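You operate a simulated robot arm through the tools that you are given. There is no shell and no other tool.

The job below is to be done with a simulated robot arm. You get a single attempt, and the scene is never put back.

JOB
Scour the tarnish off the copper bar, then grease the scoured patch; put pad and brush back. A coat counts when it lies all over at full strength: go over it till it gets no stronger. What is to be rubbed or washed off counts as gone when no trace of it is left.
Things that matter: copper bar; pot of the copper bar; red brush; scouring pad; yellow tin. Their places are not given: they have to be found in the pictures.

Only the result counts: the job must be done as asked and must still hold three seconds after the hand-in. Knocking over, shifting, dropping, spilling or breaking anything else fails it.

ROBOT AND FRAMES
A 6-joint arm with a two-finger parallel gripper, fixed in place. Base frame: the origin is at the foot of the arm, x ahead of it, y to its left, z up; the work surface is at about z = 0.82. Lengths are in m, angles in degrees, forces in N, time in s.
With the tool pointing down near the work surface it reaches from about 0.24 to 0.64 m from the base axis. Its first joint turns from -66.0 to 66.0 degrees. Payload 2.7 kg.
The TCP is the grasp point between the finger pads, 0.023 m short of the fingertips. In the tool frame z runs along the fingers and y along their closing line. Largest opening 0.094 m; finger width 0.038, thickness 0.01; the body of the gripper, 0.054 by 0.096 m, starts 0.039 m behind the TCP.
Orientation is that of the tool frame in the base frame, as a unit quaternion [x, y, z, w]. With the fingers straight down and closing along the base's y, the tool's x points along the base's -x, its y along +y and its z along -z.

CONTROLS
- The arm moves only by the tool play_rows. Its argument "plan" is a list of rows, each an object of numbers (a shift or turn left out is 0, a gripper value left out holds the last): "wx", "wy", "wz": the turn, a rotation vector about the tool's x, y, z in units of 120 degrees (1.0 is 120 degrees); "dx", "dy", "dz": the shift along the tool's x, y, z in units of 400 mm (1.0 is 400 mm); "fingers": the opening in per cent of the stroke, from 0 (shut) to 100 (fully open). In form: [{"wx": .., "wy": .., "wz": .., "dx": .., "dy": .., "dz": .., "fingers": ..}, ...]. A call has 1 to 20 rows; each row is the pose to reach, as a shift and turn from the pose commanded when the call began, along the tool's axes at that moment. A call with a number of a shift or a turn outside -1 to 1 is refused whole. Rows are played at 5 a second. More than 0.05 m and 8.6 degrees between two rows, or a gripper value outside its range, and nothing of the call is played. Where a pose cannot be reached the arm comes as near as it can. A force on the tool above 50 N (or 10 N above the force at the start of the call, whichever is more), or a blocked arm, ends the call early, and 0.2 s more pass. The fingers move at their own pace (about 0.045 m/s each) and stop on an object; they squeeze with about 25 N. The grip force told is the motor's: it shows also when the fingers shut on nothing. Time passes only in rows, and 0.2 s behind the last, so rows that repeat a pose let the fingers close. It gives the time, the measured TCP pose, the force on the tool (base axes), the opening and the grip force at its end, in the units of the frame above (readings bear some noise), with the torque about the TCP (base axes, N m) and any sound that the robot's microphone picked up.
- Cameras (640 x 400 px; columns grow to the right, rows downward): "scene" is fixed at [0.075, -0.4354, 1.3979]; the picture's right is [0.77, -0.64, 0.00], its down [-0.41, -0.49, -0.77] and it looks along [0.49, 0.59, -0.64] (base axes); focal length 257 px, centre (320, 200). "wrist" rides on the gripper at [0.086, 0.016, -0.075] in the tool frame; the picture's right is [-0.18, 0.98, 0.00], its down [-0.58, -0.11, -0.81] and it looks along [-0.79, -0.15, 0.59] (tool axes); focal length 243 px, centre (320, 200).
- camera(camera): a new picture of that camera. It takes no simulated time.
- probe_pixels(camera, pixels): there is no depth. For up to 12 entries [column, row, z] of the newest picture of that camera ("zoom" is the newest enlarged one), the place [x, y] in the base frame at which the ray of that pixel passes the height z, good to about 0.003 m. It takes no simulated time.
- zoom(camera, box): a new picture of the part [left, top, right, bottom] of that camera's present view, enlarged. It takes no simulated time.
- hand_in(): hands the job in; it is judged then, once.

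Open the gripper and draw the arm clear of the work before you hand the job in, unless the task says otherwise.

The tools are called after "Emit:" by a JSON object that holds its "method" and its "body". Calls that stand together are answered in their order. play_rows: Moves the arm, as the interface text tells. Its arguments: {"type":"object","properties":{"plan":{"type":"array","items":{"type":"object","properties":{"wx":{"type":"number"},"wy":{"type":"number"},"wz":{"type":"number"},"dx":{"type":"number"},"dy":{"type":"number"},"dz":{"type":"number"},"fingers":{"type":"number"}}}}},"required":["plan"]} The other tools are called the same way: camera (camera) takes a picture; probe_pixels (camera, pixels) gives the place at which the rays of pixels pass given heights; zoom (camera, box) takes an enlarged picture of a part of a camera's view; hand_in () hands the job in.

At the start:

```text
clock: 0.0
tool_pos: [0.4188, 0.0628, 1.1925]
tool_rot: [-0.001, 1.0, 0.0, 0.0]
wrist_force: [0.2, 0.3, 0.4]
moment: [0.04, -0.01, 0.02]
gripper_width: 0.0937
grip_force: 0.1
```

scene: 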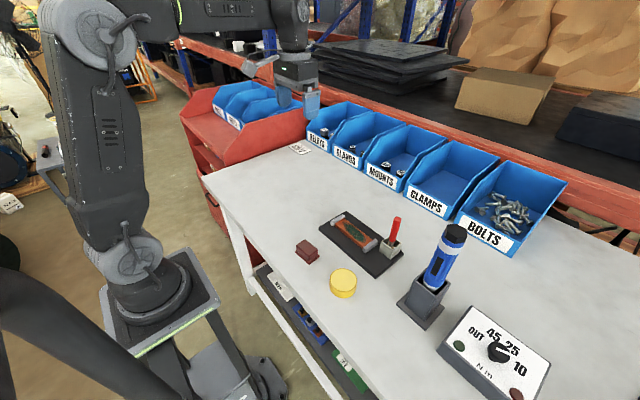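
wrist: 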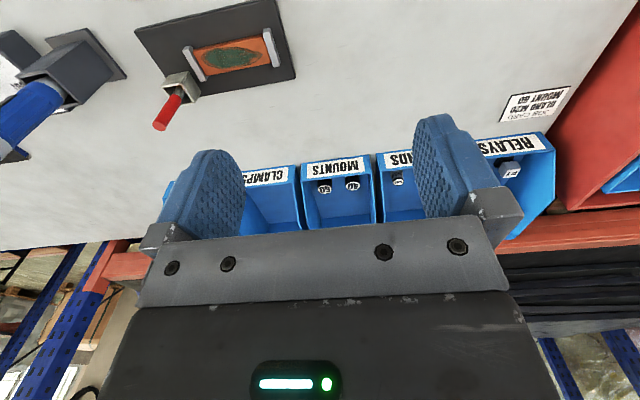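

The scene shows a black plate with a copper bar around (350,235), a red brush in a pot at (392,240), a maroon pad at (307,251) and a yellow tin at (343,283). I zoom in on these in both views.

Emit:
{"method": "zoom", "body": {"camera": "scene", "box": [280, 190, 440, 310]}}

Emit:
{"method": "zoom", "body": {"camera": "wrist", "box": [120, 0, 320, 140]}}

```text
3.33 times, centred on (360, 250) of scene
```

zoom: 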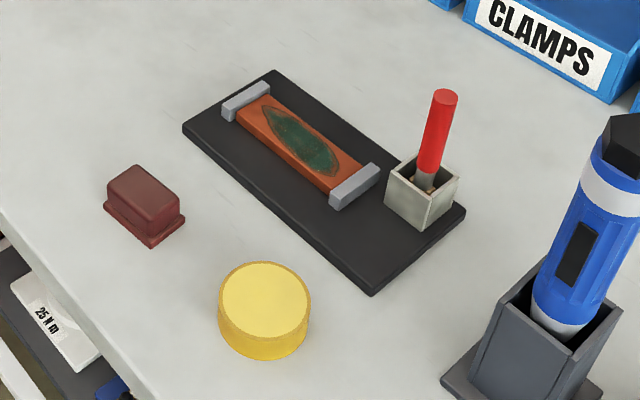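

```text
2.86 times, centred on (220, 70) of wrist
```

zoom: 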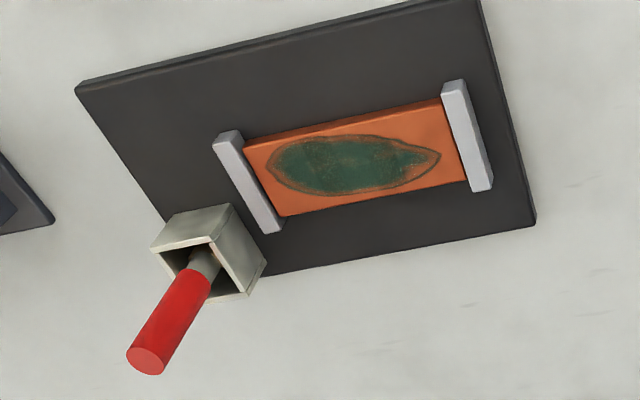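

I locate the main features by probing the pixels at estimated heights.

Emit:
{"method": "probe_pixels", "body": {"camera": "wrist", "pixels": [[147, 30, 0.83], [274, 0, 0.83], [307, 78, 0.83], [205, 62, 0.835], [218, 75, 0.835], [280, 33, 0.835], [285, 62, 0.835], [200, 45, 0.835], [171, 126, 0.93], [171, 126, 0.95], [190, 85, 0.87], [190, 97, 0.82]]}}

Emit:
{"method": "zoom", "body": {"camera": "scene", "box": [280, 220, 380, 310]}}

```text
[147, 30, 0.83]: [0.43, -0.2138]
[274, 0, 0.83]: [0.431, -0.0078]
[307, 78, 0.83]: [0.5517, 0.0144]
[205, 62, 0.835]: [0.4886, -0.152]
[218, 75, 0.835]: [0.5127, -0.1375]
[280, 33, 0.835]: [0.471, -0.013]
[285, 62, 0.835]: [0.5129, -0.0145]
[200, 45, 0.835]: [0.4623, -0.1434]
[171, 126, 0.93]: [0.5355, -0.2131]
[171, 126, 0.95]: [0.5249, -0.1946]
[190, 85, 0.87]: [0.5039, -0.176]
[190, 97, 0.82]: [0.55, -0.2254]
```

```text
4.44 times, centred on (330, 265) of scene
```

zoom: 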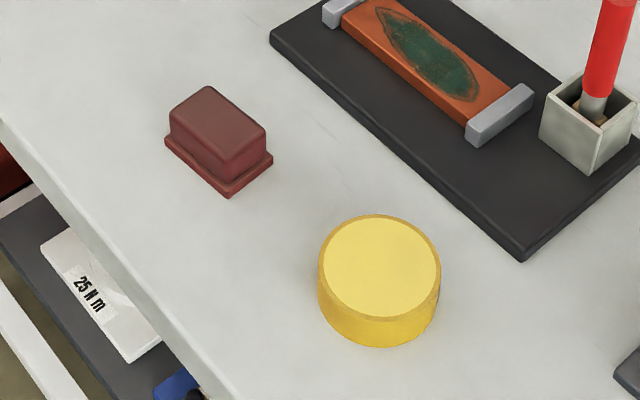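

I probe the scene view for the pad, tin, pot, and brush.

Emit:
{"method": "camera", "body": {"camera": "scene"}}

Emit:
{"method": "probe_pixels", "body": {"camera": "scene", "pixels": [[344, 276, 0.85], [346, 300, 0.82], [331, 293, 0.82], [357, 293, 0.82], [317, 247, 0.825], [306, 252, 0.825], [317, 261, 0.82], [327, 254, 0.82], [391, 214, 0.92], [398, 218, 0.94], [320, 224, 0.83], [397, 246, 0.82]]}}

Emit:
{"method": "probe_pixels", "body": {"camera": "scene", "pixels": [[348, 207, 0.828], [326, 222, 0.828], [373, 263, 0.828], [396, 242, 0.828], [345, 214, 0.837], [339, 220, 0.837], [362, 239, 0.837], [371, 231, 0.837], [386, 246, 0.828], [386, 247, 0.828], [377, 240, 0.86], [395, 235, 0.86]]}}

```text
taken
```

scene: 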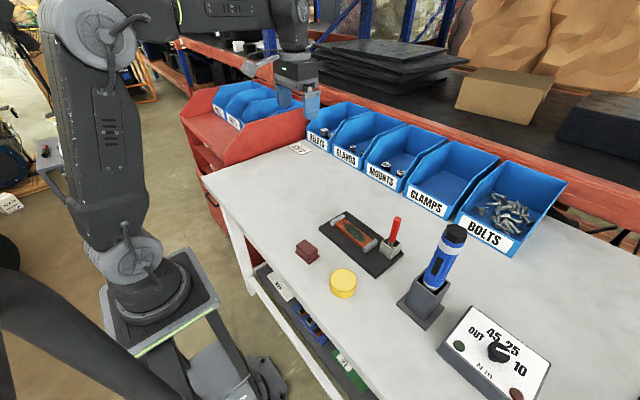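

```text
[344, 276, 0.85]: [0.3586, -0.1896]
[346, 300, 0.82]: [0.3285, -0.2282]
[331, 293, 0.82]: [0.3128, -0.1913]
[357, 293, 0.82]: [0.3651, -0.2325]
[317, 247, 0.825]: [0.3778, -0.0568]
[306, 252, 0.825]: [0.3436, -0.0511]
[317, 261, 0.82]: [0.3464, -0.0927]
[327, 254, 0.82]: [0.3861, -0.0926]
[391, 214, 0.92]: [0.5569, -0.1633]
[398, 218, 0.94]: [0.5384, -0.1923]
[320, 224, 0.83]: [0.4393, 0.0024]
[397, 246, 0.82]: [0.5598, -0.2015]
```

```text
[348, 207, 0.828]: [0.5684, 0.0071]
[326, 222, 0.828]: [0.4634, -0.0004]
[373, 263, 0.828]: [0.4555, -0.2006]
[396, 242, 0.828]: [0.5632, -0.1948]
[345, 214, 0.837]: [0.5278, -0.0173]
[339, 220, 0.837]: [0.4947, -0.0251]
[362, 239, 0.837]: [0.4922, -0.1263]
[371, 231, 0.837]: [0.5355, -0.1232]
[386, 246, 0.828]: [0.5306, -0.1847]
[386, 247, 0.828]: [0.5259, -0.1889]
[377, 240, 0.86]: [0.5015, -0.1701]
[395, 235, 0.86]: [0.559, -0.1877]
```

The tin is near (0.345,-0.2), the pad near (0.36,-0.07), and the copper bar spans x≈0.49–0.53, y≈-0.125…-0.02. I move the arm back and lower for a closer wrist view of the tin and pad.

Emit:
{"method": "play_rows", "body": {"plan": [{"dx": 0.028, "dy": -0.073, "dz": 0.0445}, {"dx": 0.0555, "dy": -0.1455, "dz": 0.089}, {"dx": 0.083, "dy": -0.218, "dz": 0.1335}, {"dx": 0.111, "dy": -0.291, "dz": 0.178}, {"dx": 0.139, "dy": -0.364, "dz": 0.2225}, {"dx": 0.1665, "dy": -0.4365, "dz": 0.267}, {"dx": 0.194, "dy": -0.509, "dz": 0.3115}, {"dx": 0.222, "dy": -0.582, "dz": 0.356}, {"dx": 0.222, "dy": -0.582, "dz": 0.356}]}}

Emit:
{"method": "camera", "body": {"camera": "wrist"}}

```text
clock: 2.0
tool_pos: [0.3296, -0.1708, 1.0507]
tool_rot: [-0.001, 1.0, -0.001, 0.0]
wrist_force: [0.4, -0.2, 0.6]
moment: [0.01, -0.03, 0.0]
gripper_width: 0.094
grip_force: 0.0
```

```text
taken
```

wrist: 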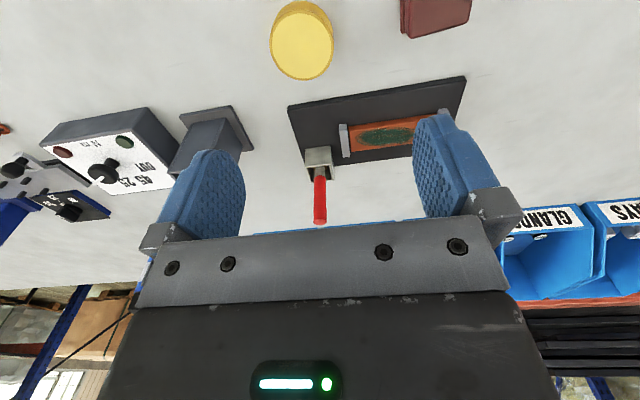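

The tin at (302,45), pad at (437,15) and plate at (375,120) are all in view. I zoom in on the details.

Emit:
{"method": "zoom", "body": {"camera": "wrist", "box": [250, 0, 490, 150]}}

Emit:
{"method": "zoom", "body": {"camera": "wrist", "box": [280, 80, 440, 230]}}

Emit:
{"method": "zoom", "body": {"camera": "wrist", "box": [260, 0, 350, 90]}}

Emit:
{"method": "probe_pixels", "body": {"camera": "wrist", "pixels": [[289, 106, 0.828], [466, 78, 0.828], [350, 126, 0.84], [350, 151, 0.84], [331, 148, 0.87], [306, 150, 0.87], [300, 79, 0.845], [270, 48, 0.845], [332, 40, 0.845], [320, 180, 0.87], [320, 223, 0.93], [437, 10, 0.84]]}}

```text
2.67 times, centred on (370, 75) of wrist
```

zoom: 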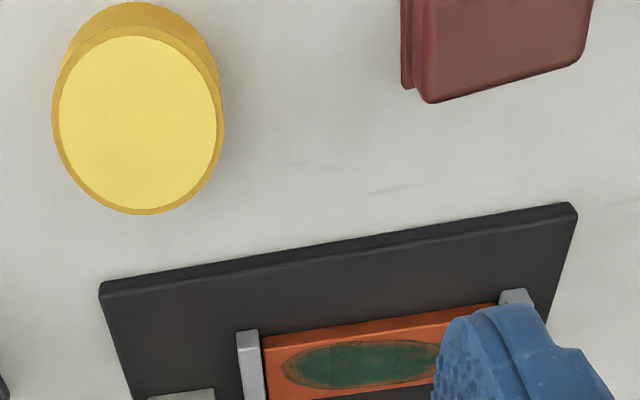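

```text
2.67 times, centred on (360, 155) of wrist
```

zoom: 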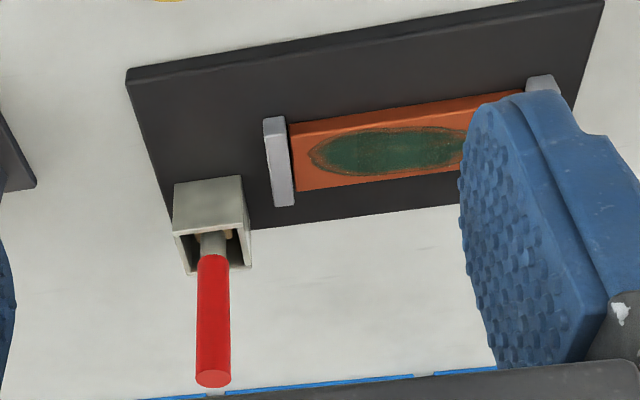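

```text
4.44 times, centred on (305, 45) of wrist
```

zoom: 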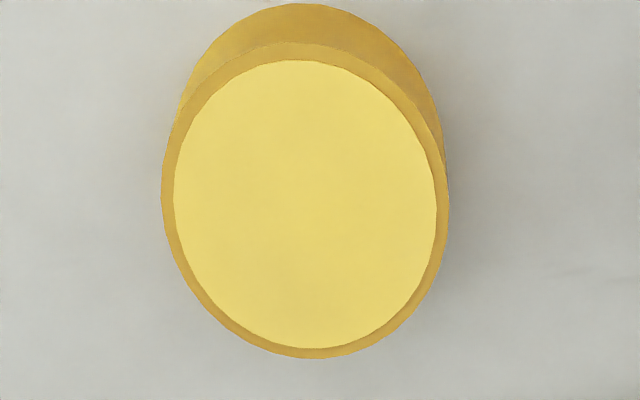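

```text
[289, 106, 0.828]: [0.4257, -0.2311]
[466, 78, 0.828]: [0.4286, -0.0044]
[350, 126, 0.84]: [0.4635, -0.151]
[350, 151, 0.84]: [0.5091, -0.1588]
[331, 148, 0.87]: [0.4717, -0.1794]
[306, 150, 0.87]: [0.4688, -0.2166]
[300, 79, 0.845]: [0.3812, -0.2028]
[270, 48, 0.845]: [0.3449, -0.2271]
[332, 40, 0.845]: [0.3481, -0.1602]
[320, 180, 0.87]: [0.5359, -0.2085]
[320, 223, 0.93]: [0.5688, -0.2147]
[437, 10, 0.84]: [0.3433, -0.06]
```

The tin looks open and filled with grease nearly to its rim. My earlier scene pixel estimates used the wrong crop, so I zoom in again and will probe the zoomed picture directly.

Emit:
{"method": "zoom", "body": {"camera": "scene", "box": [296, 205, 424, 285]}}

```text
5.00 times, centred on (360, 245) of scene
```

zoom: 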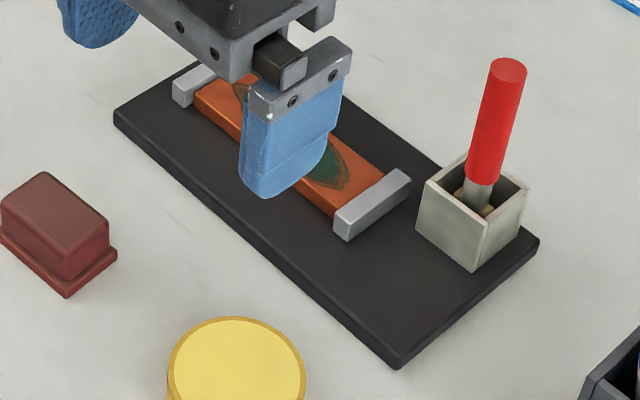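

The gripper blocks part of the bar, but the plate corners, pot and tin are clear. I probe them in this zoom.

Emit:
{"method": "probe_pixels", "body": {"camera": "zoom", "pixels": [[113, 112, 0.83], [397, 362, 0.83], [538, 240, 0.83], [113, 126, 0.82], [396, 371, 0.82], [334, 215, 0.85], [408, 172, 0.85], [467, 151, 0.865], [427, 180, 0.865], [486, 213, 0.865], [528, 187, 0.865], [510, 68, 0.93]]}}

Emit:
{"method": "probe_pixels", "body": {"camera": "zoom", "pixels": [[415, 228, 0.83], [473, 270, 0.83], [522, 240, 0.83], [237, 375, 0.845], [170, 365, 0.845], [305, 375, 0.845], [237, 318, 0.845], [2, 237, 0.82], [66, 298, 0.82], [116, 254, 0.82], [43, 173, 0.845], [108, 215, 0.845]]}}

```text
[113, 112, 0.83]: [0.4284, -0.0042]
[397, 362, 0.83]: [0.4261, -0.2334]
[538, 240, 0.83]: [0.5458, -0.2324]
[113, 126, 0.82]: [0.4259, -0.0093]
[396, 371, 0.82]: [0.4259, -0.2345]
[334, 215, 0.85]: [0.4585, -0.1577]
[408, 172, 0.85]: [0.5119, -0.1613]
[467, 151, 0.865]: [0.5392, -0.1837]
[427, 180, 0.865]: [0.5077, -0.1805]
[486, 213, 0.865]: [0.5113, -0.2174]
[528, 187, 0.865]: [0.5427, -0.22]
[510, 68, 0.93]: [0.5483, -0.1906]
```

```text
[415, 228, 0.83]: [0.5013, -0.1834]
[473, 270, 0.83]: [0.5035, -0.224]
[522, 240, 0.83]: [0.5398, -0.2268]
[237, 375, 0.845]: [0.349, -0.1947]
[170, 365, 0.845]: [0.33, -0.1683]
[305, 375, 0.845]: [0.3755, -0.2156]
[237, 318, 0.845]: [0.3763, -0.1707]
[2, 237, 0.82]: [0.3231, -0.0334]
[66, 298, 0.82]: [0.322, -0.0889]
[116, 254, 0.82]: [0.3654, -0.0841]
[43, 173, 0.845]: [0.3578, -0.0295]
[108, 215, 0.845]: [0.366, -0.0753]
```

The plate spans x 0.427–0.547, y −0.233…−0.004, the pot is centred near (0.523,−0.203) and the pad near (0.345,−0.061). I turn the wrist 90° so the fingers close along x, and stop above the pad to look at it.

Emit:
{"method": "play_rows", "body": {"plan": [{"dx": -0.003, "dy": 0.023, "wz": 0.0625}, {"dx": -0.006, "dy": 0.046, "wz": 0.125}, {"dx": -0.01, "dy": 0.069, "wz": 0.1875}, {"dx": -0.013, "dy": 0.092, "wz": 0.25}, {"dx": -0.016, "dy": 0.115, "wz": 0.3125}, {"dx": -0.019, "dy": 0.137, "wz": 0.375}, {"dx": -0.022, "dy": 0.16, "wz": 0.4375}, {"dx": -0.026, "dy": 0.183, "wz": 0.5}, {"dx": -0.029, "dy": 0.206, "wz": 0.5625}, {"dx": -0.032, "dy": 0.229, "wz": 0.625}, {"dx": -0.035, "dy": 0.252, "wz": 0.6875}, {"dx": -0.0385, "dy": 0.2745, "wz": 0.75}, {"dx": -0.0385, "dy": 0.2745, "wz": 0.75}]}}

Emit:
{"method": "camera", "body": {"camera": "wrist"}}

Emit:
{"method": "zoom", "body": {"camera": "scene", "box": [296, 205, 424, 285]}}

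```text
clock: 4.8
tool_pos: [0.3449, -0.0598, 1.0503]
tool_rot: [0.708, 0.706, 0.0, 0.0]
wrist_force: [0.2, 0.1, -0.5]
moment: [0.0, 0.0, 0.0]
gripper_width: 0.0937
grip_force: 0.1
```

```text
taken
```

wrist: 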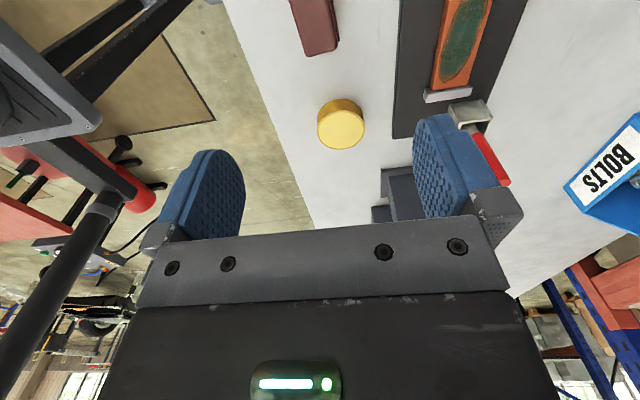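

```text
5.00 times, centred on (360, 245) of scene
```

zoom: 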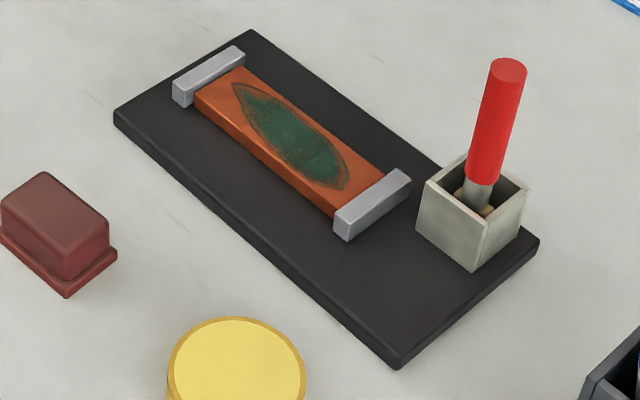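

Now the bar is unobstructed in the scene zoom. I probe the bar, stops, tarnish outline and pad.

Emit:
{"method": "probe_pixels", "body": {"camera": "zoom", "pixels": [[196, 92, 0.84], [335, 204, 0.84], [238, 67, 0.84], [384, 170, 0.84], [232, 83, 0.84], [342, 189, 0.84], [268, 145, 0.84], [312, 123, 0.84], [196, 107, 0.83], [333, 217, 0.83], [250, 30, 0.83], [113, 112, 0.83]]}}

Emit:
{"method": "probe_pixels", "body": {"camera": "zoom", "pixels": [[347, 241, 0.83], [409, 188, 0.83], [334, 236, 0.83], [347, 225, 0.847], [409, 175, 0.847], [334, 214, 0.847], [190, 90, 0.847], [243, 55, 0.847], [237, 45, 0.847], [173, 80, 0.847], [188, 107, 0.83], [173, 98, 0.83]]}}

Emit:
{"method": "zoom", "body": {"camera": "wrist", "box": [280, 0, 520, 150]}}

```text
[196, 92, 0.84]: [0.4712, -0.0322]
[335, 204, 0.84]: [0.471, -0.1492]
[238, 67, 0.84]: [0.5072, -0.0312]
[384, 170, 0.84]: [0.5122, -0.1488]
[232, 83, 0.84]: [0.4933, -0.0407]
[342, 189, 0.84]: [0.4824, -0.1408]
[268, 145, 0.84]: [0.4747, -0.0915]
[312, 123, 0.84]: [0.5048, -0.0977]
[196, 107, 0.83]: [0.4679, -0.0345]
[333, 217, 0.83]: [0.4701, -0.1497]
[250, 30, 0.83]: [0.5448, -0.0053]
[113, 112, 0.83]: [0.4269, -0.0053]
```

```text
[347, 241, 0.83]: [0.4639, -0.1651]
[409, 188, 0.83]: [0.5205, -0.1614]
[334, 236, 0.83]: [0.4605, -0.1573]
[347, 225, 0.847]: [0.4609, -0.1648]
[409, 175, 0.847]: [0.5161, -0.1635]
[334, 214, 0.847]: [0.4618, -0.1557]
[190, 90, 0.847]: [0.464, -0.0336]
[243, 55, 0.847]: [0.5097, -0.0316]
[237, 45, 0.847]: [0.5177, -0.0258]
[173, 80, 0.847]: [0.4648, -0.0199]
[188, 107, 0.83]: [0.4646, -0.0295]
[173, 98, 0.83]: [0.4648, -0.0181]
```

```text
2.67 times, centred on (400, 75) of wrist
```

zoom: 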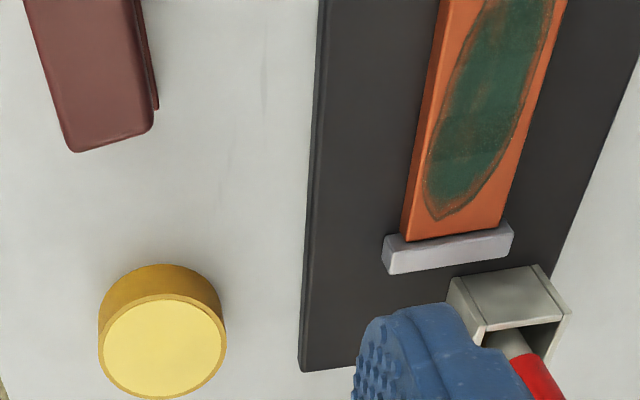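

Bar: x≈0.470–0.509, y≈−0.150…−0.032, top z≈0.84. I zoom further on the pad to measure its block and flange heights.

Emit:
{"method": "zoom", "body": {"camera": "scene", "box": [288, 230, 328, 270]}}

```text
10.00 times, centred on (308, 250) of scene
```

zoom: 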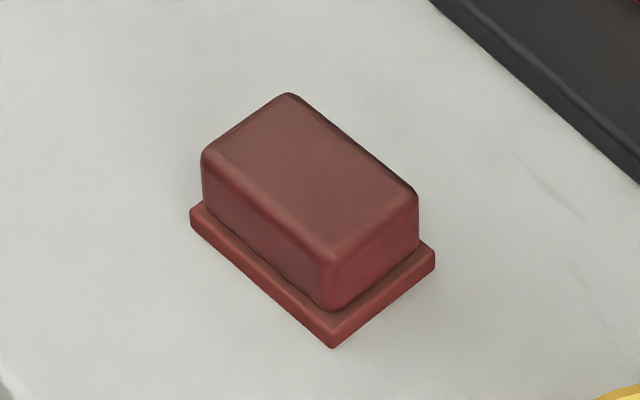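

I probe the pad's flange and block corners.

Emit:
{"method": "probe_pixels", "body": {"camera": "zoom", "pixels": [[191, 224, 0.82], [333, 348, 0.82], [434, 267, 0.82], [191, 208, 0.827], [333, 330, 0.827], [435, 250, 0.827], [205, 205, 0.827], [328, 311, 0.827], [419, 240, 0.827], [202, 158, 0.85], [290, 93, 0.85], [419, 200, 0.85]]}}

```text
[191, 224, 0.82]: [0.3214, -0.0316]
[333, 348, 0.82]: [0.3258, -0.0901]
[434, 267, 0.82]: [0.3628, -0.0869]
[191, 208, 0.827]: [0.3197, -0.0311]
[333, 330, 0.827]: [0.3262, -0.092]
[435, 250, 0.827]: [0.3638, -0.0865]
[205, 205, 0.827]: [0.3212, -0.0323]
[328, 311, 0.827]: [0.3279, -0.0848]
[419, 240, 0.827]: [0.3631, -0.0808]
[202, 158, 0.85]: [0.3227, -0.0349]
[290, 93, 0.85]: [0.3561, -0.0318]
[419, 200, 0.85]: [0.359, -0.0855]
```

The pad sits yawed by about +4.5° with centre ≈(0.342,−0.059), flange top ≈0.827 and block top ≈0.85. I line up and descend to just above it, then check.

Emit:
{"method": "play_rows", "body": {"plan": [{"dx": 0.0015, "dy": -0.007, "dz": 0.09, "wz": -0.0375}, {"dx": 0.0015, "dy": -0.007, "dz": 0.18, "wz": -0.0375}, {"dx": 0.0015, "dy": -0.007, "dz": 0.27, "wz": -0.0375}, {"dx": 0.0015, "dy": -0.007, "dz": 0.35, "wz": -0.0375}, {"dx": 0.0015, "dy": -0.007, "dz": 0.39, "wz": -0.0375}, {"dx": 0.0015, "dy": -0.007, "dz": 0.39, "wz": -0.0375}]}}

Emit:
{"method": "zoom", "body": {"camera": "scene", "box": [270, 210, 350, 270]}}

Emit:
{"method": "camera", "body": {"camera": "wrist"}}

```text
clock: 6.2
tool_pos: [0.3426, -0.0589, 0.8938]
tool_rot: [0.678, 0.735, 0.0, 0.0]
wrist_force: [-0.9, 0.5, -0.2]
moment: [0.03, -0.03, 0.0]
gripper_width: 0.094
grip_force: 0.0
```

```text
6.67 times, centred on (310, 240) of scene
```

zoom: 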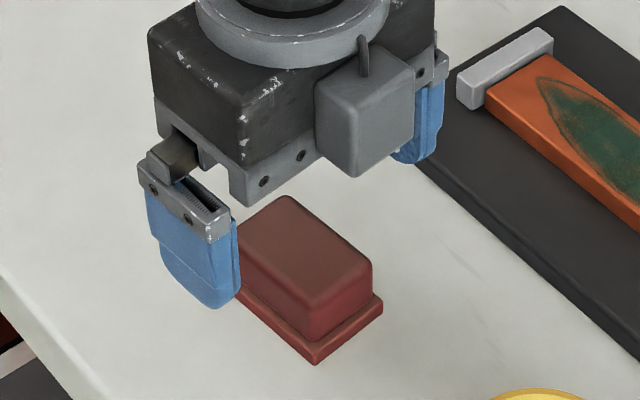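

```text
taken
```

wrist: 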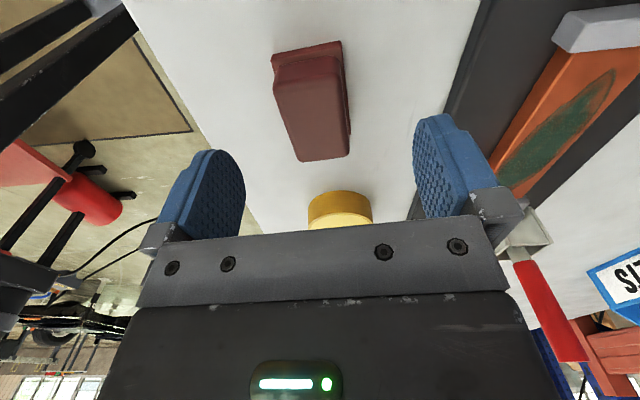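

I probe the pad's top corners in the wrist view to cross-check its position and yaw.

Emit:
{"method": "probe_pixels", "body": {"camera": "wrist", "pixels": [[297, 160, 0.85], [350, 154, 0.85], [340, 57, 0.85], [275, 84, 0.85], [343, 88, 0.85], [340, 42, 0.827], [271, 54, 0.827]]}}

Emit:
{"method": "zoom", "body": {"camera": "wrist", "box": [240, 20, 400, 180]}}

```text
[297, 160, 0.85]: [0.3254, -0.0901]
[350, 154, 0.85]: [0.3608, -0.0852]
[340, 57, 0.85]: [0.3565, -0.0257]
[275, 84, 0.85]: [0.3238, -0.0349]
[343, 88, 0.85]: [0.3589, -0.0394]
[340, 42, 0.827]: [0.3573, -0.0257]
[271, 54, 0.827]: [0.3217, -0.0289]
```

```text
2.50 times, centred on (320, 100) of wrist
```

zoom: 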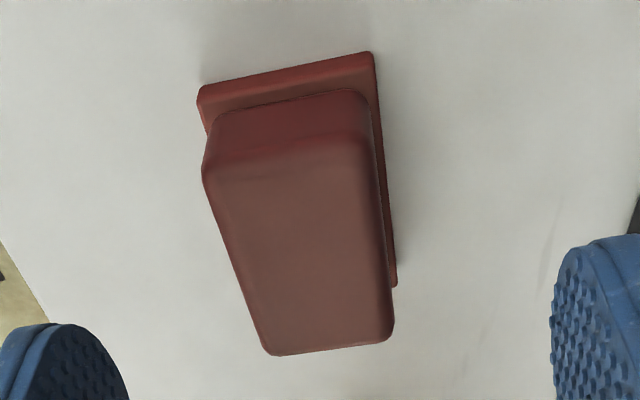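

Both views agree on the pad's pose. I descend to TCP z≈0.854 and close the fingers on the block.

Emit:
{"method": "play_rows", "body": {"plan": [{"dz": 0.05}, {"dz": 0.09}, {"dz": 0.1}, {"dz": 0.1, "fingers": 20}, {"dz": 0.1, "fingers": 20}, {"dz": 0.1, "fingers": 20}, {"dz": 0.1, "fingers": 20}, {"dz": 0.1, "fingers": 20}, {"dz": 0.1, "fingers": 20}]}}

Emit:
{"method": "zoom", "body": {"camera": "scene", "box": [270, 210, 350, 270]}}

```text
clock: 8.2
tool_pos: [0.3434, -0.0595, 0.8547]
tool_rot: [0.678, 0.735, 0.0, 0.0]
wrist_force: [-0.1, -1.3, 0.0]
moment: [0.02, 0.01, 0.02]
gripper_width: 0.0355
grip_force: 25.0
```

```text
6.67 times, centred on (310, 240) of scene
```

zoom: 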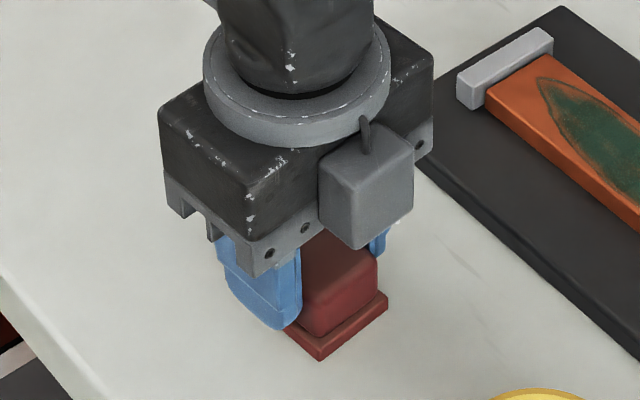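

The pad is held (opening 0.0355, grip 25 N). I lift it, bring it over the bar's centre (0.490,−0.0905) and square the yaw.

Emit:
{"method": "play_rows", "body": {"plan": [{"dz": -0.06}, {"dz": -0.12}, {"dz": -0.1885}, {"dx": -0.018, "dy": 0.06, "dz": -0.1885, "wz": 0.006}, {"dx": -0.036, "dy": 0.12, "dz": -0.1885, "wz": 0.012}, {"dx": -0.054, "dy": 0.18, "dz": -0.1885, "wz": 0.019}, {"dx": -0.072, "dy": 0.24, "dz": -0.1885, "wz": 0.025}, {"dx": -0.09, "dy": 0.3, "dz": -0.1885, "wz": 0.031}, {"dx": -0.1068, "dy": 0.359, "dz": -0.1885, "wz": 0.0375}, {"dx": -0.1068, "dy": 0.359, "dz": -0.13, "wz": 0.0375}, {"dx": -0.1068, "dy": 0.359, "dz": -0.1, "wz": 0.0375}, {"dx": -0.1068, "dy": 0.359, "dz": -0.1, "wz": 0.0375}]}}

Emit:
{"method": "zoom", "body": {"camera": "scene", "box": [296, 205, 424, 285]}}

Emit:
{"method": "camera", "body": {"camera": "wrist"}}

```text
clock: 10.8
tool_pos: [0.4901, -0.0904, 0.8939]
tool_rot: [0.708, 0.707, 0.0, 0.0]
wrist_force: [0.1, 0.1, -1.1]
moment: [-0.05, -0.03, 0.01]
gripper_width: 0.0349
grip_force: 24.5
```

```text
5.00 times, centred on (360, 245) of scene
```

zoom: 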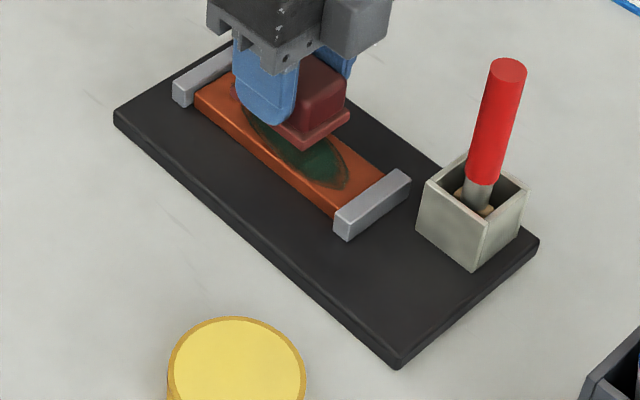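

```text
taken
```

wrist: 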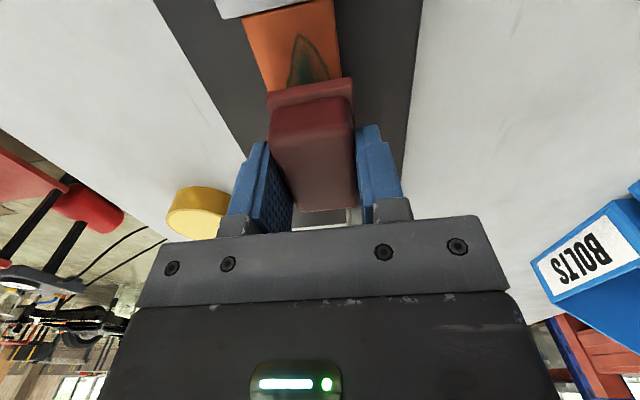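

I check the bar's edges and the pad's flange edge in the wrist view for lateral centring.

Emit:
{"method": "probe_pixels", "body": {"camera": "wrist", "pixels": [[243, 14, 0.84], [262, 85, 0.84], [334, 5, 0.84], [341, 72, 0.84], [267, 92, 0.866], [352, 78, 0.866], [306, 33, 0.84]]}}

Emit:
{"method": "zoom", "body": {"camera": "wrist", "box": [200, 0, 420, 140]}}

```text
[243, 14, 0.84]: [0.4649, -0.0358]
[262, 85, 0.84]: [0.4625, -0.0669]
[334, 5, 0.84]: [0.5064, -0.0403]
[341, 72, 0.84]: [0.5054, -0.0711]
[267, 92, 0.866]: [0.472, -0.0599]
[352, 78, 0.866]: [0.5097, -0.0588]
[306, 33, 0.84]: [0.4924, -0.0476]
```

```text
2.86 times, centred on (310, 70) of wrist
```

zoom: 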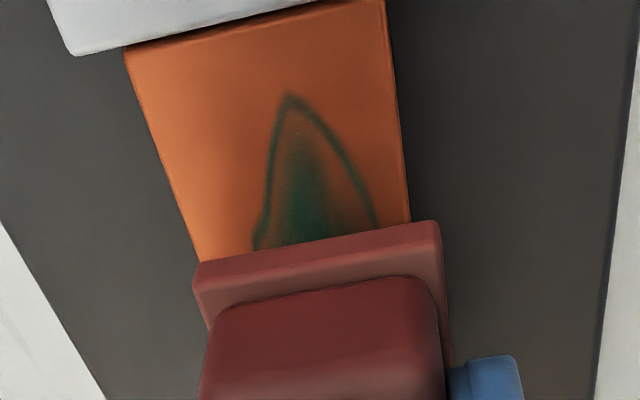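

The lateral centring is within a couple of millimetres, so I shift to x≈0.488. I descend toward the expected contact height of TCP z≈0.875.

Emit:
{"method": "play_rows", "body": {"plan": [{"dy": -0.005, "dz": 0.02}, {"dy": -0.005, "dz": 0.035}, {"dy": -0.005, "dz": 0.04}, {"dy": -0.005, "dz": 0.0425}, {"dy": -0.005, "dz": 0.045}, {"dy": -0.005, "dz": 0.0475}, {"dy": -0.005, "dz": 0.0475}]}}

```text
clock: 12.4
tool_pos: [0.4886, -0.0921, 0.8769]
tool_rot: [0.707, 0.707, 0.001, 0.001]
wrist_force: [-2.9, -0.8, 26.5]
moment: [-0.03, 0.19, 0.01]
gripper_width: 0.0353
grip_force: 25.0
```

Contact is made with 26.5 N at z≈0.877. I ease off slightly and do the first scouring strokes along y.

Emit:
{"method": "play_rows", "body": {"plan": [{"dx": 0.0, "dz": -0.001}, {"dx": 0.015, "dz": -0.001}, {"dx": 0.03, "dz": -0.001}, {"dx": 0.0385, "dz": -0.001}, {"dx": 0.0385, "dz": -0.001}, {"dx": 0.02, "dz": -0.001}, {"dx": 0.0, "dz": -0.001}, {"dx": -0.02, "dz": -0.001}, {"dx": -0.04, "dz": -0.001}, {"dx": -0.06, "dz": -0.001}, {"dx": -0.064, "dz": -0.001}, {"dx": -0.064, "dz": -0.001}]}}

Emit:
{"method": "zoom", "body": {"camera": "scene", "box": [296, 205, 424, 285]}}

Emit:
{"method": "zoom", "body": {"camera": "wrist", "box": [200, 0, 420, 140]}}

```text
clock: 15.0
tool_pos: [0.4876, -0.1172, 0.8765]
tool_rot: [0.707, 0.707, 0.0, 0.0]
wrist_force: [-1.3, 7.3, 22.1]
moment: [0.23, 0.06, 0.04]
gripper_width: 0.0352
grip_force: 24.9
```

```text
5.00 times, centred on (360, 245) of scene
```

zoom: 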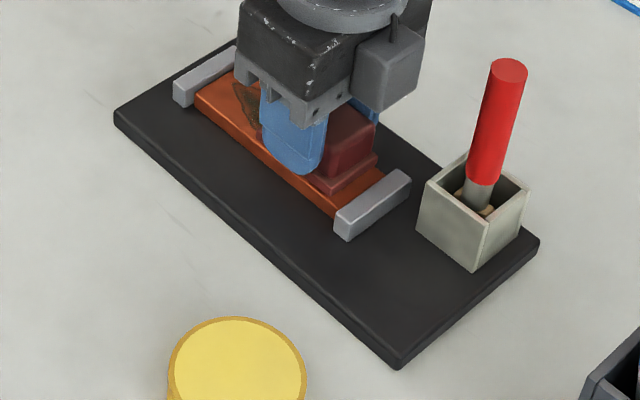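

```text
2.86 times, centred on (310, 70) of wrist
```

zoom: 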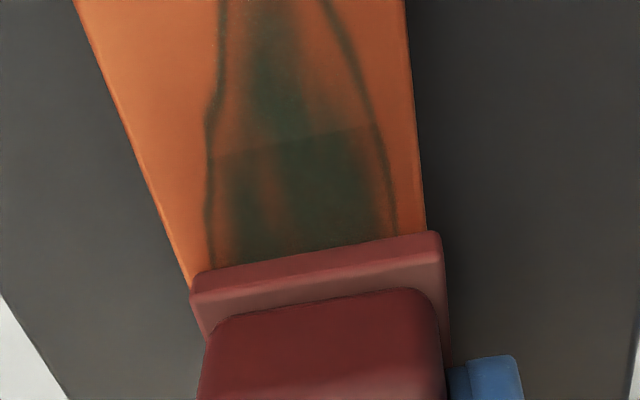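

The tarnish is fading, so scouring works. I continue with longer strokes between y≈−0.117 and −0.071.

Emit:
{"method": "play_rows", "body": {"plan": [{"dx": 0.02}, {"dx": 0.045}, {"dx": 0.07}, {"dx": 0.095}, {"dx": 0.1125}, {"dx": 0.1125}, {"dx": 0.09}, {"dx": 0.065}, {"dx": 0.04}, {"dx": 0.015}, {"dx": -0.0025}, {"dx": -0.0025}, {"dx": 0.02}, {"dx": 0.045}, {"dx": 0.07}, {"dx": 0.095}, {"dx": 0.1125}, {"dx": 0.1125}]}}

Emit:
{"method": "zoom", "body": {"camera": "wrist", "box": [200, 0, 420, 140]}}

Emit:
{"method": "zoom", "body": {"camera": "scene", "box": [320, 205, 400, 265]}}

```text
clock: 18.8
tool_pos: [0.4873, -0.0712, 0.8766]
tool_rot: [0.707, 0.707, 0.001, 0.001]
wrist_force: [0.6, -8.1, 23.0]
moment: [-0.2, 0.03, -0.01]
gripper_width: 0.0355
grip_force: 24.8
```

```text
2.86 times, centred on (310, 70) of wrist
```

zoom: 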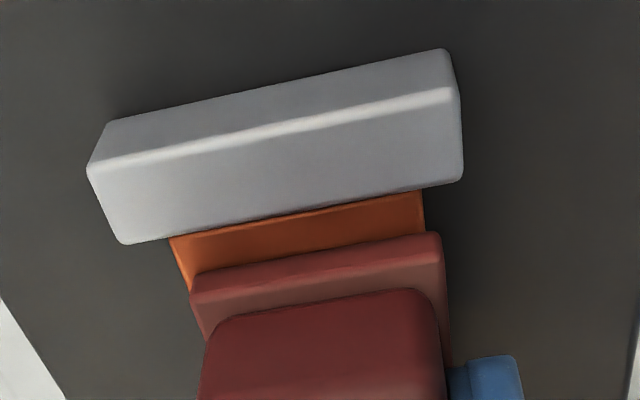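

```text
6.67 times, centred on (360, 235) of scene
```

zoom: 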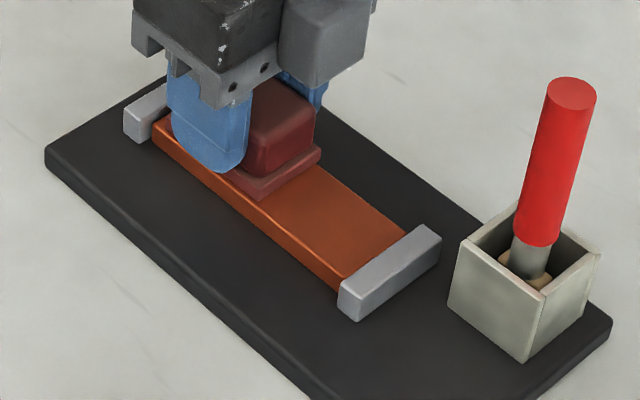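

The visible part already looks clean. I do more passes, with small x offsets, to be sure no trace is left.

Emit:
{"method": "play_rows", "body": {"plan": [{"dx": 0.005, "dy": 0.006}, {"dx": -0.02, "dy": 0.006}, {"dx": -0.045, "dy": 0.006}, {"dx": -0.07, "dy": 0.006}, {"dx": -0.095, "dy": 0.006}, {"dx": -0.118, "dy": 0.006}, {"dx": -0.118, "dy": -0.006}, {"dx": -0.095, "dy": -0.006}, {"dx": -0.07, "dy": -0.006}, {"dx": -0.045, "dy": -0.006}, {"dx": -0.02, "dy": -0.006}, {"dx": 0.005, "dy": -0.006}, {"dx": 0.005, "dy": 0.0}, {"dx": -0.02}, {"dx": -0.045}, {"dx": -0.07}, {"dx": -0.095}, {"dx": -0.118}, {"dx": -0.118}]}}

Emit:
{"method": "zoom", "body": {"camera": "wrist", "box": [200, 0, 420, 140]}}

```text
clock: 22.8
tool_pos: [0.4872, -0.1186, 0.8766]
tool_rot: [0.707, 0.707, -0.001, 0.0]
wrist_force: [-1.6, 6.6, 17.3]
moment: [0.18, 0.03, -0.01]
gripper_width: 0.0353
grip_force: 24.8
```

```text
2.86 times, centred on (310, 70) of wrist
```

zoom: 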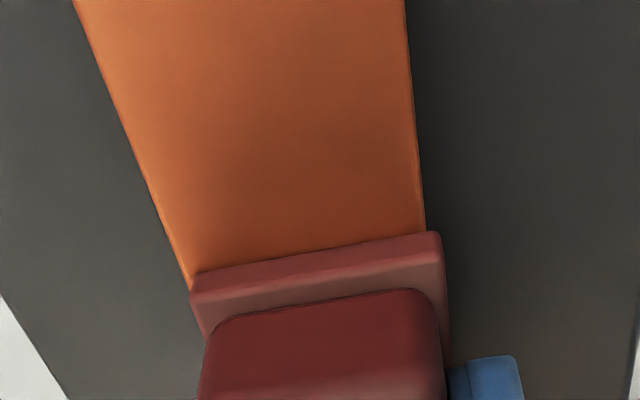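

It looks clean. I do one more round trip, then lift the pad to inspect the whole bar.

Emit:
{"method": "play_rows", "body": {"plan": [{"dx": 0.025}, {"dx": 0.05}, {"dx": 0.075}, {"dx": 0.1}, {"dx": 0.12}, {"dx": 0.12}, {"dx": 0.095}, {"dx": 0.07}, {"dx": 0.045}, {"dx": 0.02}, {"dx": 0.0}, {"dx": 0.0}, {"dx": 0.03, "dz": -0.03}, {"dx": 0.06, "dz": -0.13}, {"dx": 0.06, "dz": -0.2}, {"dx": 0.06, "dz": -0.2}]}}

Emit:
{"method": "zoom", "body": {"camera": "scene", "box": [320, 205, 400, 265]}}

Emit:
{"method": "camera", "body": {"camera": "wrist"}}

```text
clock: 26.2
tool_pos: [0.4872, -0.0957, 0.9557]
tool_rot: [0.707, 0.707, 0.0, 0.0]
wrist_force: [-0.4, -0.4, -0.2]
moment: [-0.01, -0.01, -0.03]
gripper_width: 0.0352
grip_force: 24.7
```

```text
6.67 times, centred on (360, 235) of scene
```

zoom: 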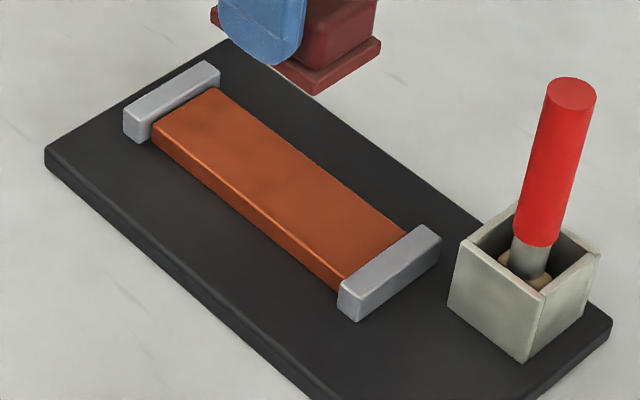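

```text
taken
```

wrist: 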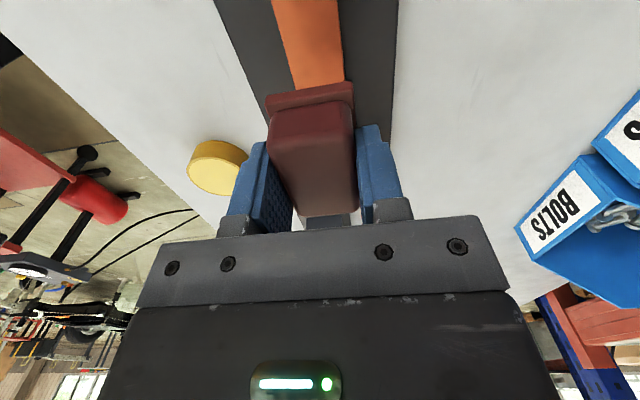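

There may be a faint darker spot near the far end of the bar; I zoom tighter to check.

Emit:
{"method": "zoom", "body": {"camera": "scene", "box": [335, 210, 367, 230]}}

Emit:
{"method": "zoom", "body": {"camera": "scene", "box": [345, 222, 377, 242]}}

```text
16.00 times, centred on (351, 220) of scene
```

zoom: 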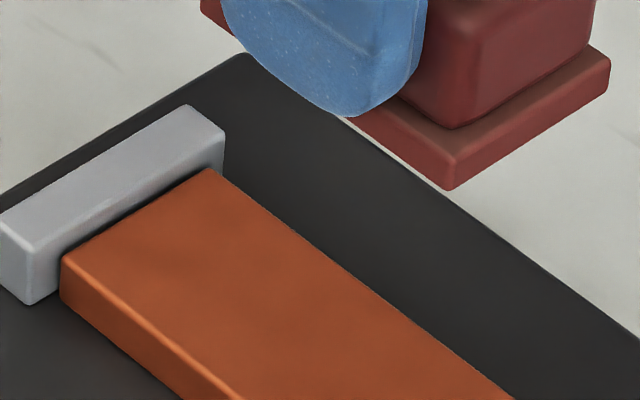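

```text
16.00 times, centred on (361, 232) of scene
```

zoom: 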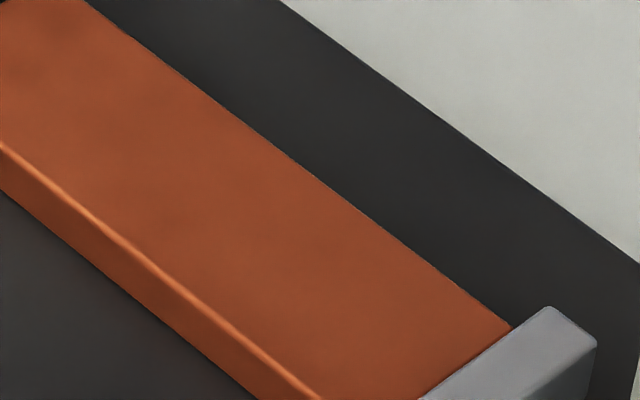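

Only faint cloudiness shows, which may be the copper's texture. To be safe I add several more passes, especially near the ends.

Emit:
{"method": "play_rows", "body": {"plan": [{"dz": 0.1}, {"dz": 0.18}, {"dz": 0.2}, {"dx": 0.03, "dz": 0.201}, {"dx": 0.062, "dz": 0.201}, {"dx": 0.035, "dz": 0.201}, {"dx": 0.062, "dz": 0.201}, {"dx": 0.035, "dz": 0.201}, {"dx": 0.062, "dz": 0.201}, {"dx": 0.03, "dz": 0.201}, {"dx": 0.0, "dz": 0.201}, {"dx": -0.03, "dz": 0.201}, {"dx": -0.06, "dz": 0.201}, {"dx": -0.03, "dz": 0.201}, {"dx": -0.06, "dz": 0.201}, {"dx": -0.03, "dz": 0.201}, {"dx": 0.0, "dz": 0.201}, {"dx": 0.03, "dz": 0.201}, {"dx": 0.06, "dz": 0.201}]}}

Emit:
{"method": "play_rows", "body": {"plan": [{"dx": -0.03}, {"dx": -0.06}, {"dx": -0.09}, {"dx": -0.12}, {"dx": -0.12}, {"dx": -0.09}, {"dx": -0.06, "dz": -0.05}, {"dx": -0.05, "dz": -0.15}, {"dx": -0.05, "dz": -0.2}, {"dx": -0.05, "dz": -0.2}]}}

Emit:
{"method": "zoom", "body": {"camera": "scene", "box": [335, 210, 367, 230]}}

Emit:
{"method": "zoom", "body": {"camera": "scene", "box": [320, 205, 400, 265]}}

```text
clock: 30.2
tool_pos: [0.4881, -0.0707, 0.8767]
tool_rot: [0.707, 0.707, 0.002, 0.001]
wrist_force: [0.5, -7.5, 25.6]
moment: [-0.17, 0.08, 0.04]
gripper_width: 0.0353
grip_force: 25.4
```

```text
clock: 32.4
tool_pos: [0.4859, -0.0924, 0.9547]
tool_rot: [0.707, 0.707, 0.001, 0.0]
wrist_force: [0.0, -0.1, -1.7]
moment: [0.0, -0.02, 0.01]
gripper_width: 0.0355
grip_force: 25.2
```

```text
16.00 times, centred on (351, 220) of scene
```

zoom: 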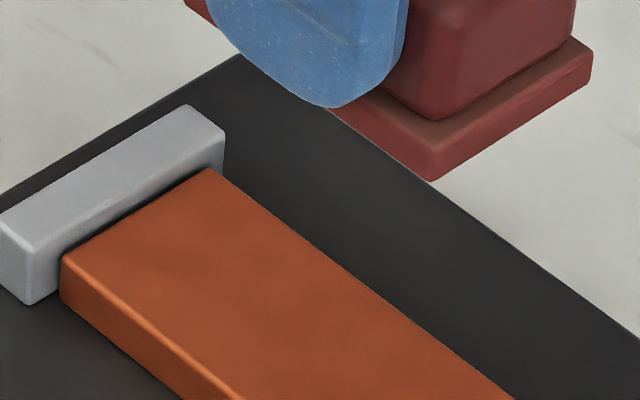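

```text
6.67 times, centred on (360, 235) of scene
```

zoom: 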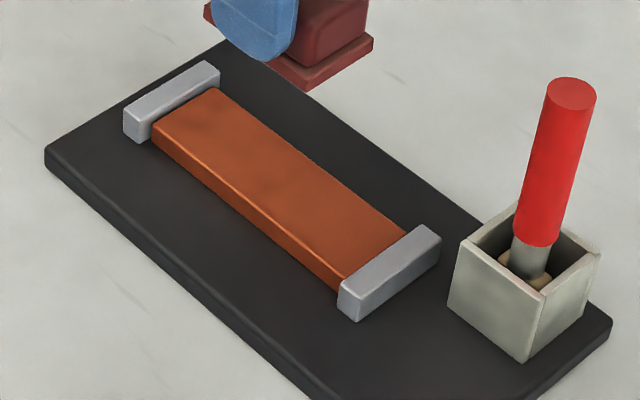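

The bar is unchanged and clean, so the faint shading is texture. I carry the pad back to its original spot at (0.343,−0.0595) and lower it near the table.

Emit:
{"method": "play_rows", "body": {"plan": [{"dx": 0.01, "dy": -0.05, "wz": -0.005}, {"dx": 0.022, "dy": -0.1, "wz": -0.01}, {"dx": 0.033, "dy": -0.15, "wz": -0.016}, {"dx": 0.044, "dy": -0.2, "wz": -0.021}, {"dx": 0.055, "dy": -0.25, "wz": -0.026}, {"dx": 0.066, "dy": -0.3, "wz": -0.031}, {"dx": 0.0788, "dy": -0.3615, "wz": -0.0375}, {"dx": 0.0788, "dy": -0.3615, "dz": 0.08, "wz": -0.0375}, {"dx": 0.0788, "dy": -0.3615, "dz": 0.16, "wz": -0.0375}, {"dx": 0.0788, "dy": -0.3615, "dz": 0.22, "wz": -0.0375}, {"dx": 0.0788, "dy": -0.3615, "dz": 0.24, "wz": -0.0375}, {"dx": 0.0788, "dy": -0.3615, "dz": 0.245, "wz": -0.0375}, {"dx": 0.0788, "dy": -0.3615, "dz": 0.2475, "wz": -0.0375}, {"dx": 0.0788, "dy": -0.3615, "dz": 0.2475, "wz": -0.0375}]}}

```text
clock: 35.4
tool_pos: [0.3436, -0.0598, 0.8566]
tool_rot: [0.679, 0.734, 0.0, 0.0]
wrist_force: [-0.3, 0.3, -0.8]
moment: [0.01, 0.04, 0.02]
gripper_width: 0.0355
grip_force: 25.2
```

No contact yet at z=0.8566. I lower in 0.5 mm steps to touch the table, then read the force.

Emit:
{"method": "play_rows", "body": {"plan": [{"dz": 0.00125}, {"dz": 0.0025}, {"dz": 0.00375}, {"dz": 0.005}, {"dz": 0.005}]}}

```text
clock: 36.6
tool_pos: [0.3424, -0.0597, 0.8545]
tool_rot: [0.679, 0.734, 0.0, -0.001]
wrist_force: [-0.4, 0.7, -1.5]
moment: [-0.02, -0.02, 0.0]
gripper_width: 0.0353
grip_force: 25.2
```

Still free, so the pad probably slid up a little in the grip. I go down a bit further.

Emit:
{"method": "play_rows", "body": {"plan": [{"dz": 0.00125}, {"dz": 0.0025}, {"dz": 0.00375}, {"dz": 0.005}, {"dz": 0.005}]}}

Emit:
{"method": "zoom", "body": {"camera": "scene", "box": [288, 230, 328, 270]}}

```text
clock: 37.8
tool_pos: [0.3434, -0.0596, 0.8521]
tool_rot: [0.68, 0.734, 0.001, 0.001]
wrist_force: [-0.2, 0.1, -0.7]
moment: [0.0, 0.0, -0.03]
gripper_width: 0.0354
grip_force: 24.8
```

```text
10.00 times, centred on (308, 250) of scene
```

zoom: 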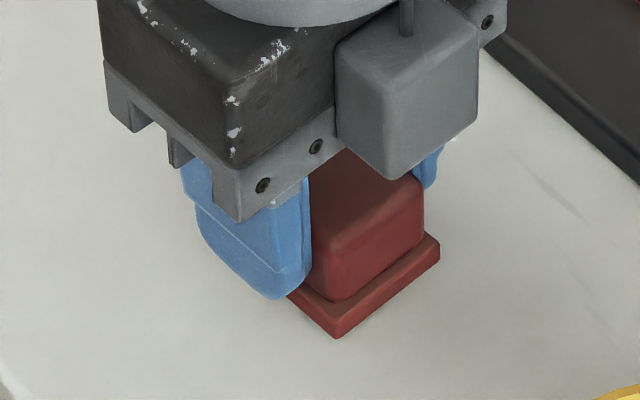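

The pad's lower corner is at (335,338) versus (333,348) originally, so it still hovers about 3 mm. I keep lowering in small steps until there is contact.

Emit:
{"method": "play_rows", "body": {"plan": [{"dz": 0.00125}, {"dz": 0.0025}, {"dz": 0.00375}, {"dz": 0.005}, {"dz": 0.005}]}}

```text
clock: 39.0
tool_pos: [0.3426, -0.0596, 0.8506]
tool_rot: [0.679, 0.734, 0.001, 0.0]
wrist_force: [-2.8, 1.1, 15.7]
moment: [0.06, 0.14, 0.0]
gripper_width: 0.0352
grip_force: 24.4
```

Contact at 15.7 N: the pad is on the table. I ease up slightly, open the fingers and rise clear.

Emit:
{"method": "play_rows", "body": {"plan": [{"dz": -0.002}, {"dz": -0.002, "fingers": 60}, {"dz": -0.002, "fingers": 60}, {"dz": -0.002, "fingers": 60}, {"dz": -0.002, "fingers": 60}, {"dz": -0.05, "fingers": 60}, {"dz": -0.12, "fingers": 60}, {"dz": -0.22, "fingers": 60}, {"dz": -0.32, "fingers": 60}, {"dz": -0.42, "fingers": 60}, {"dz": -0.5, "fingers": 60}, {"dz": -0.5, "fingers": 60}]}}

Emit:
{"method": "zoom", "body": {"camera": "scene", "box": [288, 230, 328, 270]}}

Emit:
{"method": "zoom", "body": {"camera": "scene", "box": [372, 200, 420, 260]}}

Emit:
{"method": "camera", "body": {"camera": "wrist"}}

```text
clock: 41.6
tool_pos: [0.3428, -0.0598, 1.0504]
tool_rot: [0.679, 0.734, 0.001, 0.001]
wrist_force: [-0.1, 0.7, 0.9]
moment: [0.01, 0.02, 0.01]
gripper_width: 0.0565
grip_force: 0.0
```

```text
10.00 times, centred on (308, 250) of scene
```

zoom: 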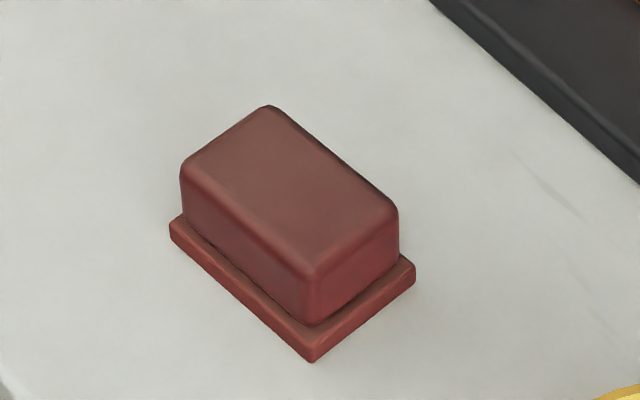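

```text
6.67 times, centred on (396, 230) of scene
```

zoom: 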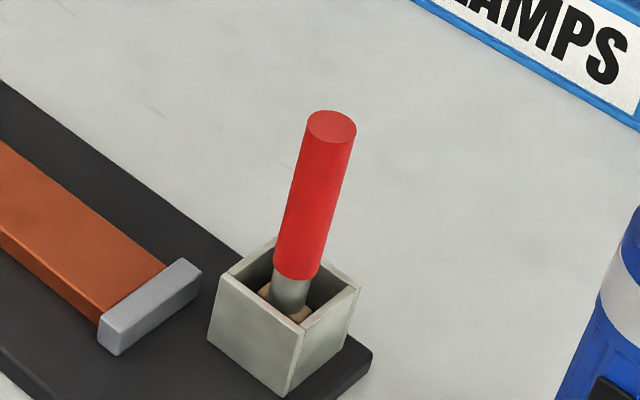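

```text
taken
```

wrist: 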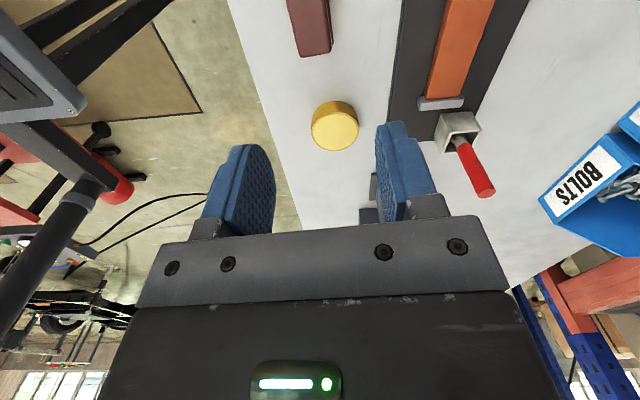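

The pad's near corner is now at (312,362) versus (333,348) before; I measure how far it shifted.

Emit:
{"method": "zoom", "body": {"camera": "scene", "box": [288, 230, 328, 270]}}

Emit:
{"method": "probe_pixels", "body": {"camera": "zoom", "pixels": [[169, 236, 0.82], [312, 362, 0.82], [414, 278, 0.82], [181, 168, 0.85], [268, 105, 0.85], [399, 210, 0.85]]}}

```text
10.00 times, centred on (308, 250) of scene
```

zoom: 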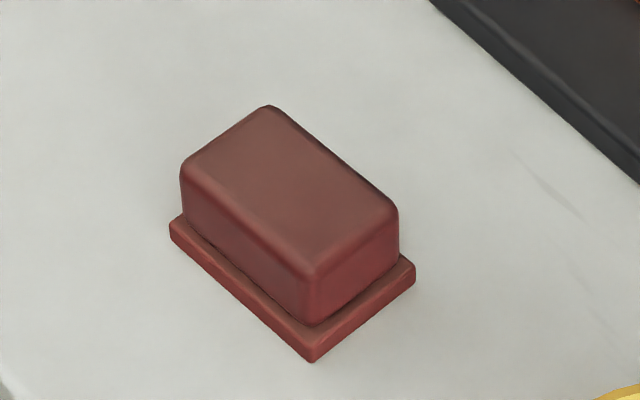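

```text
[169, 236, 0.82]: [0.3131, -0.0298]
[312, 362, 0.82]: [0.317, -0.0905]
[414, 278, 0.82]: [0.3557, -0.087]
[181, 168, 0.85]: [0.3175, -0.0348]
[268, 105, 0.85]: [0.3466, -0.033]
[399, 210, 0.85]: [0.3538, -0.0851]
```

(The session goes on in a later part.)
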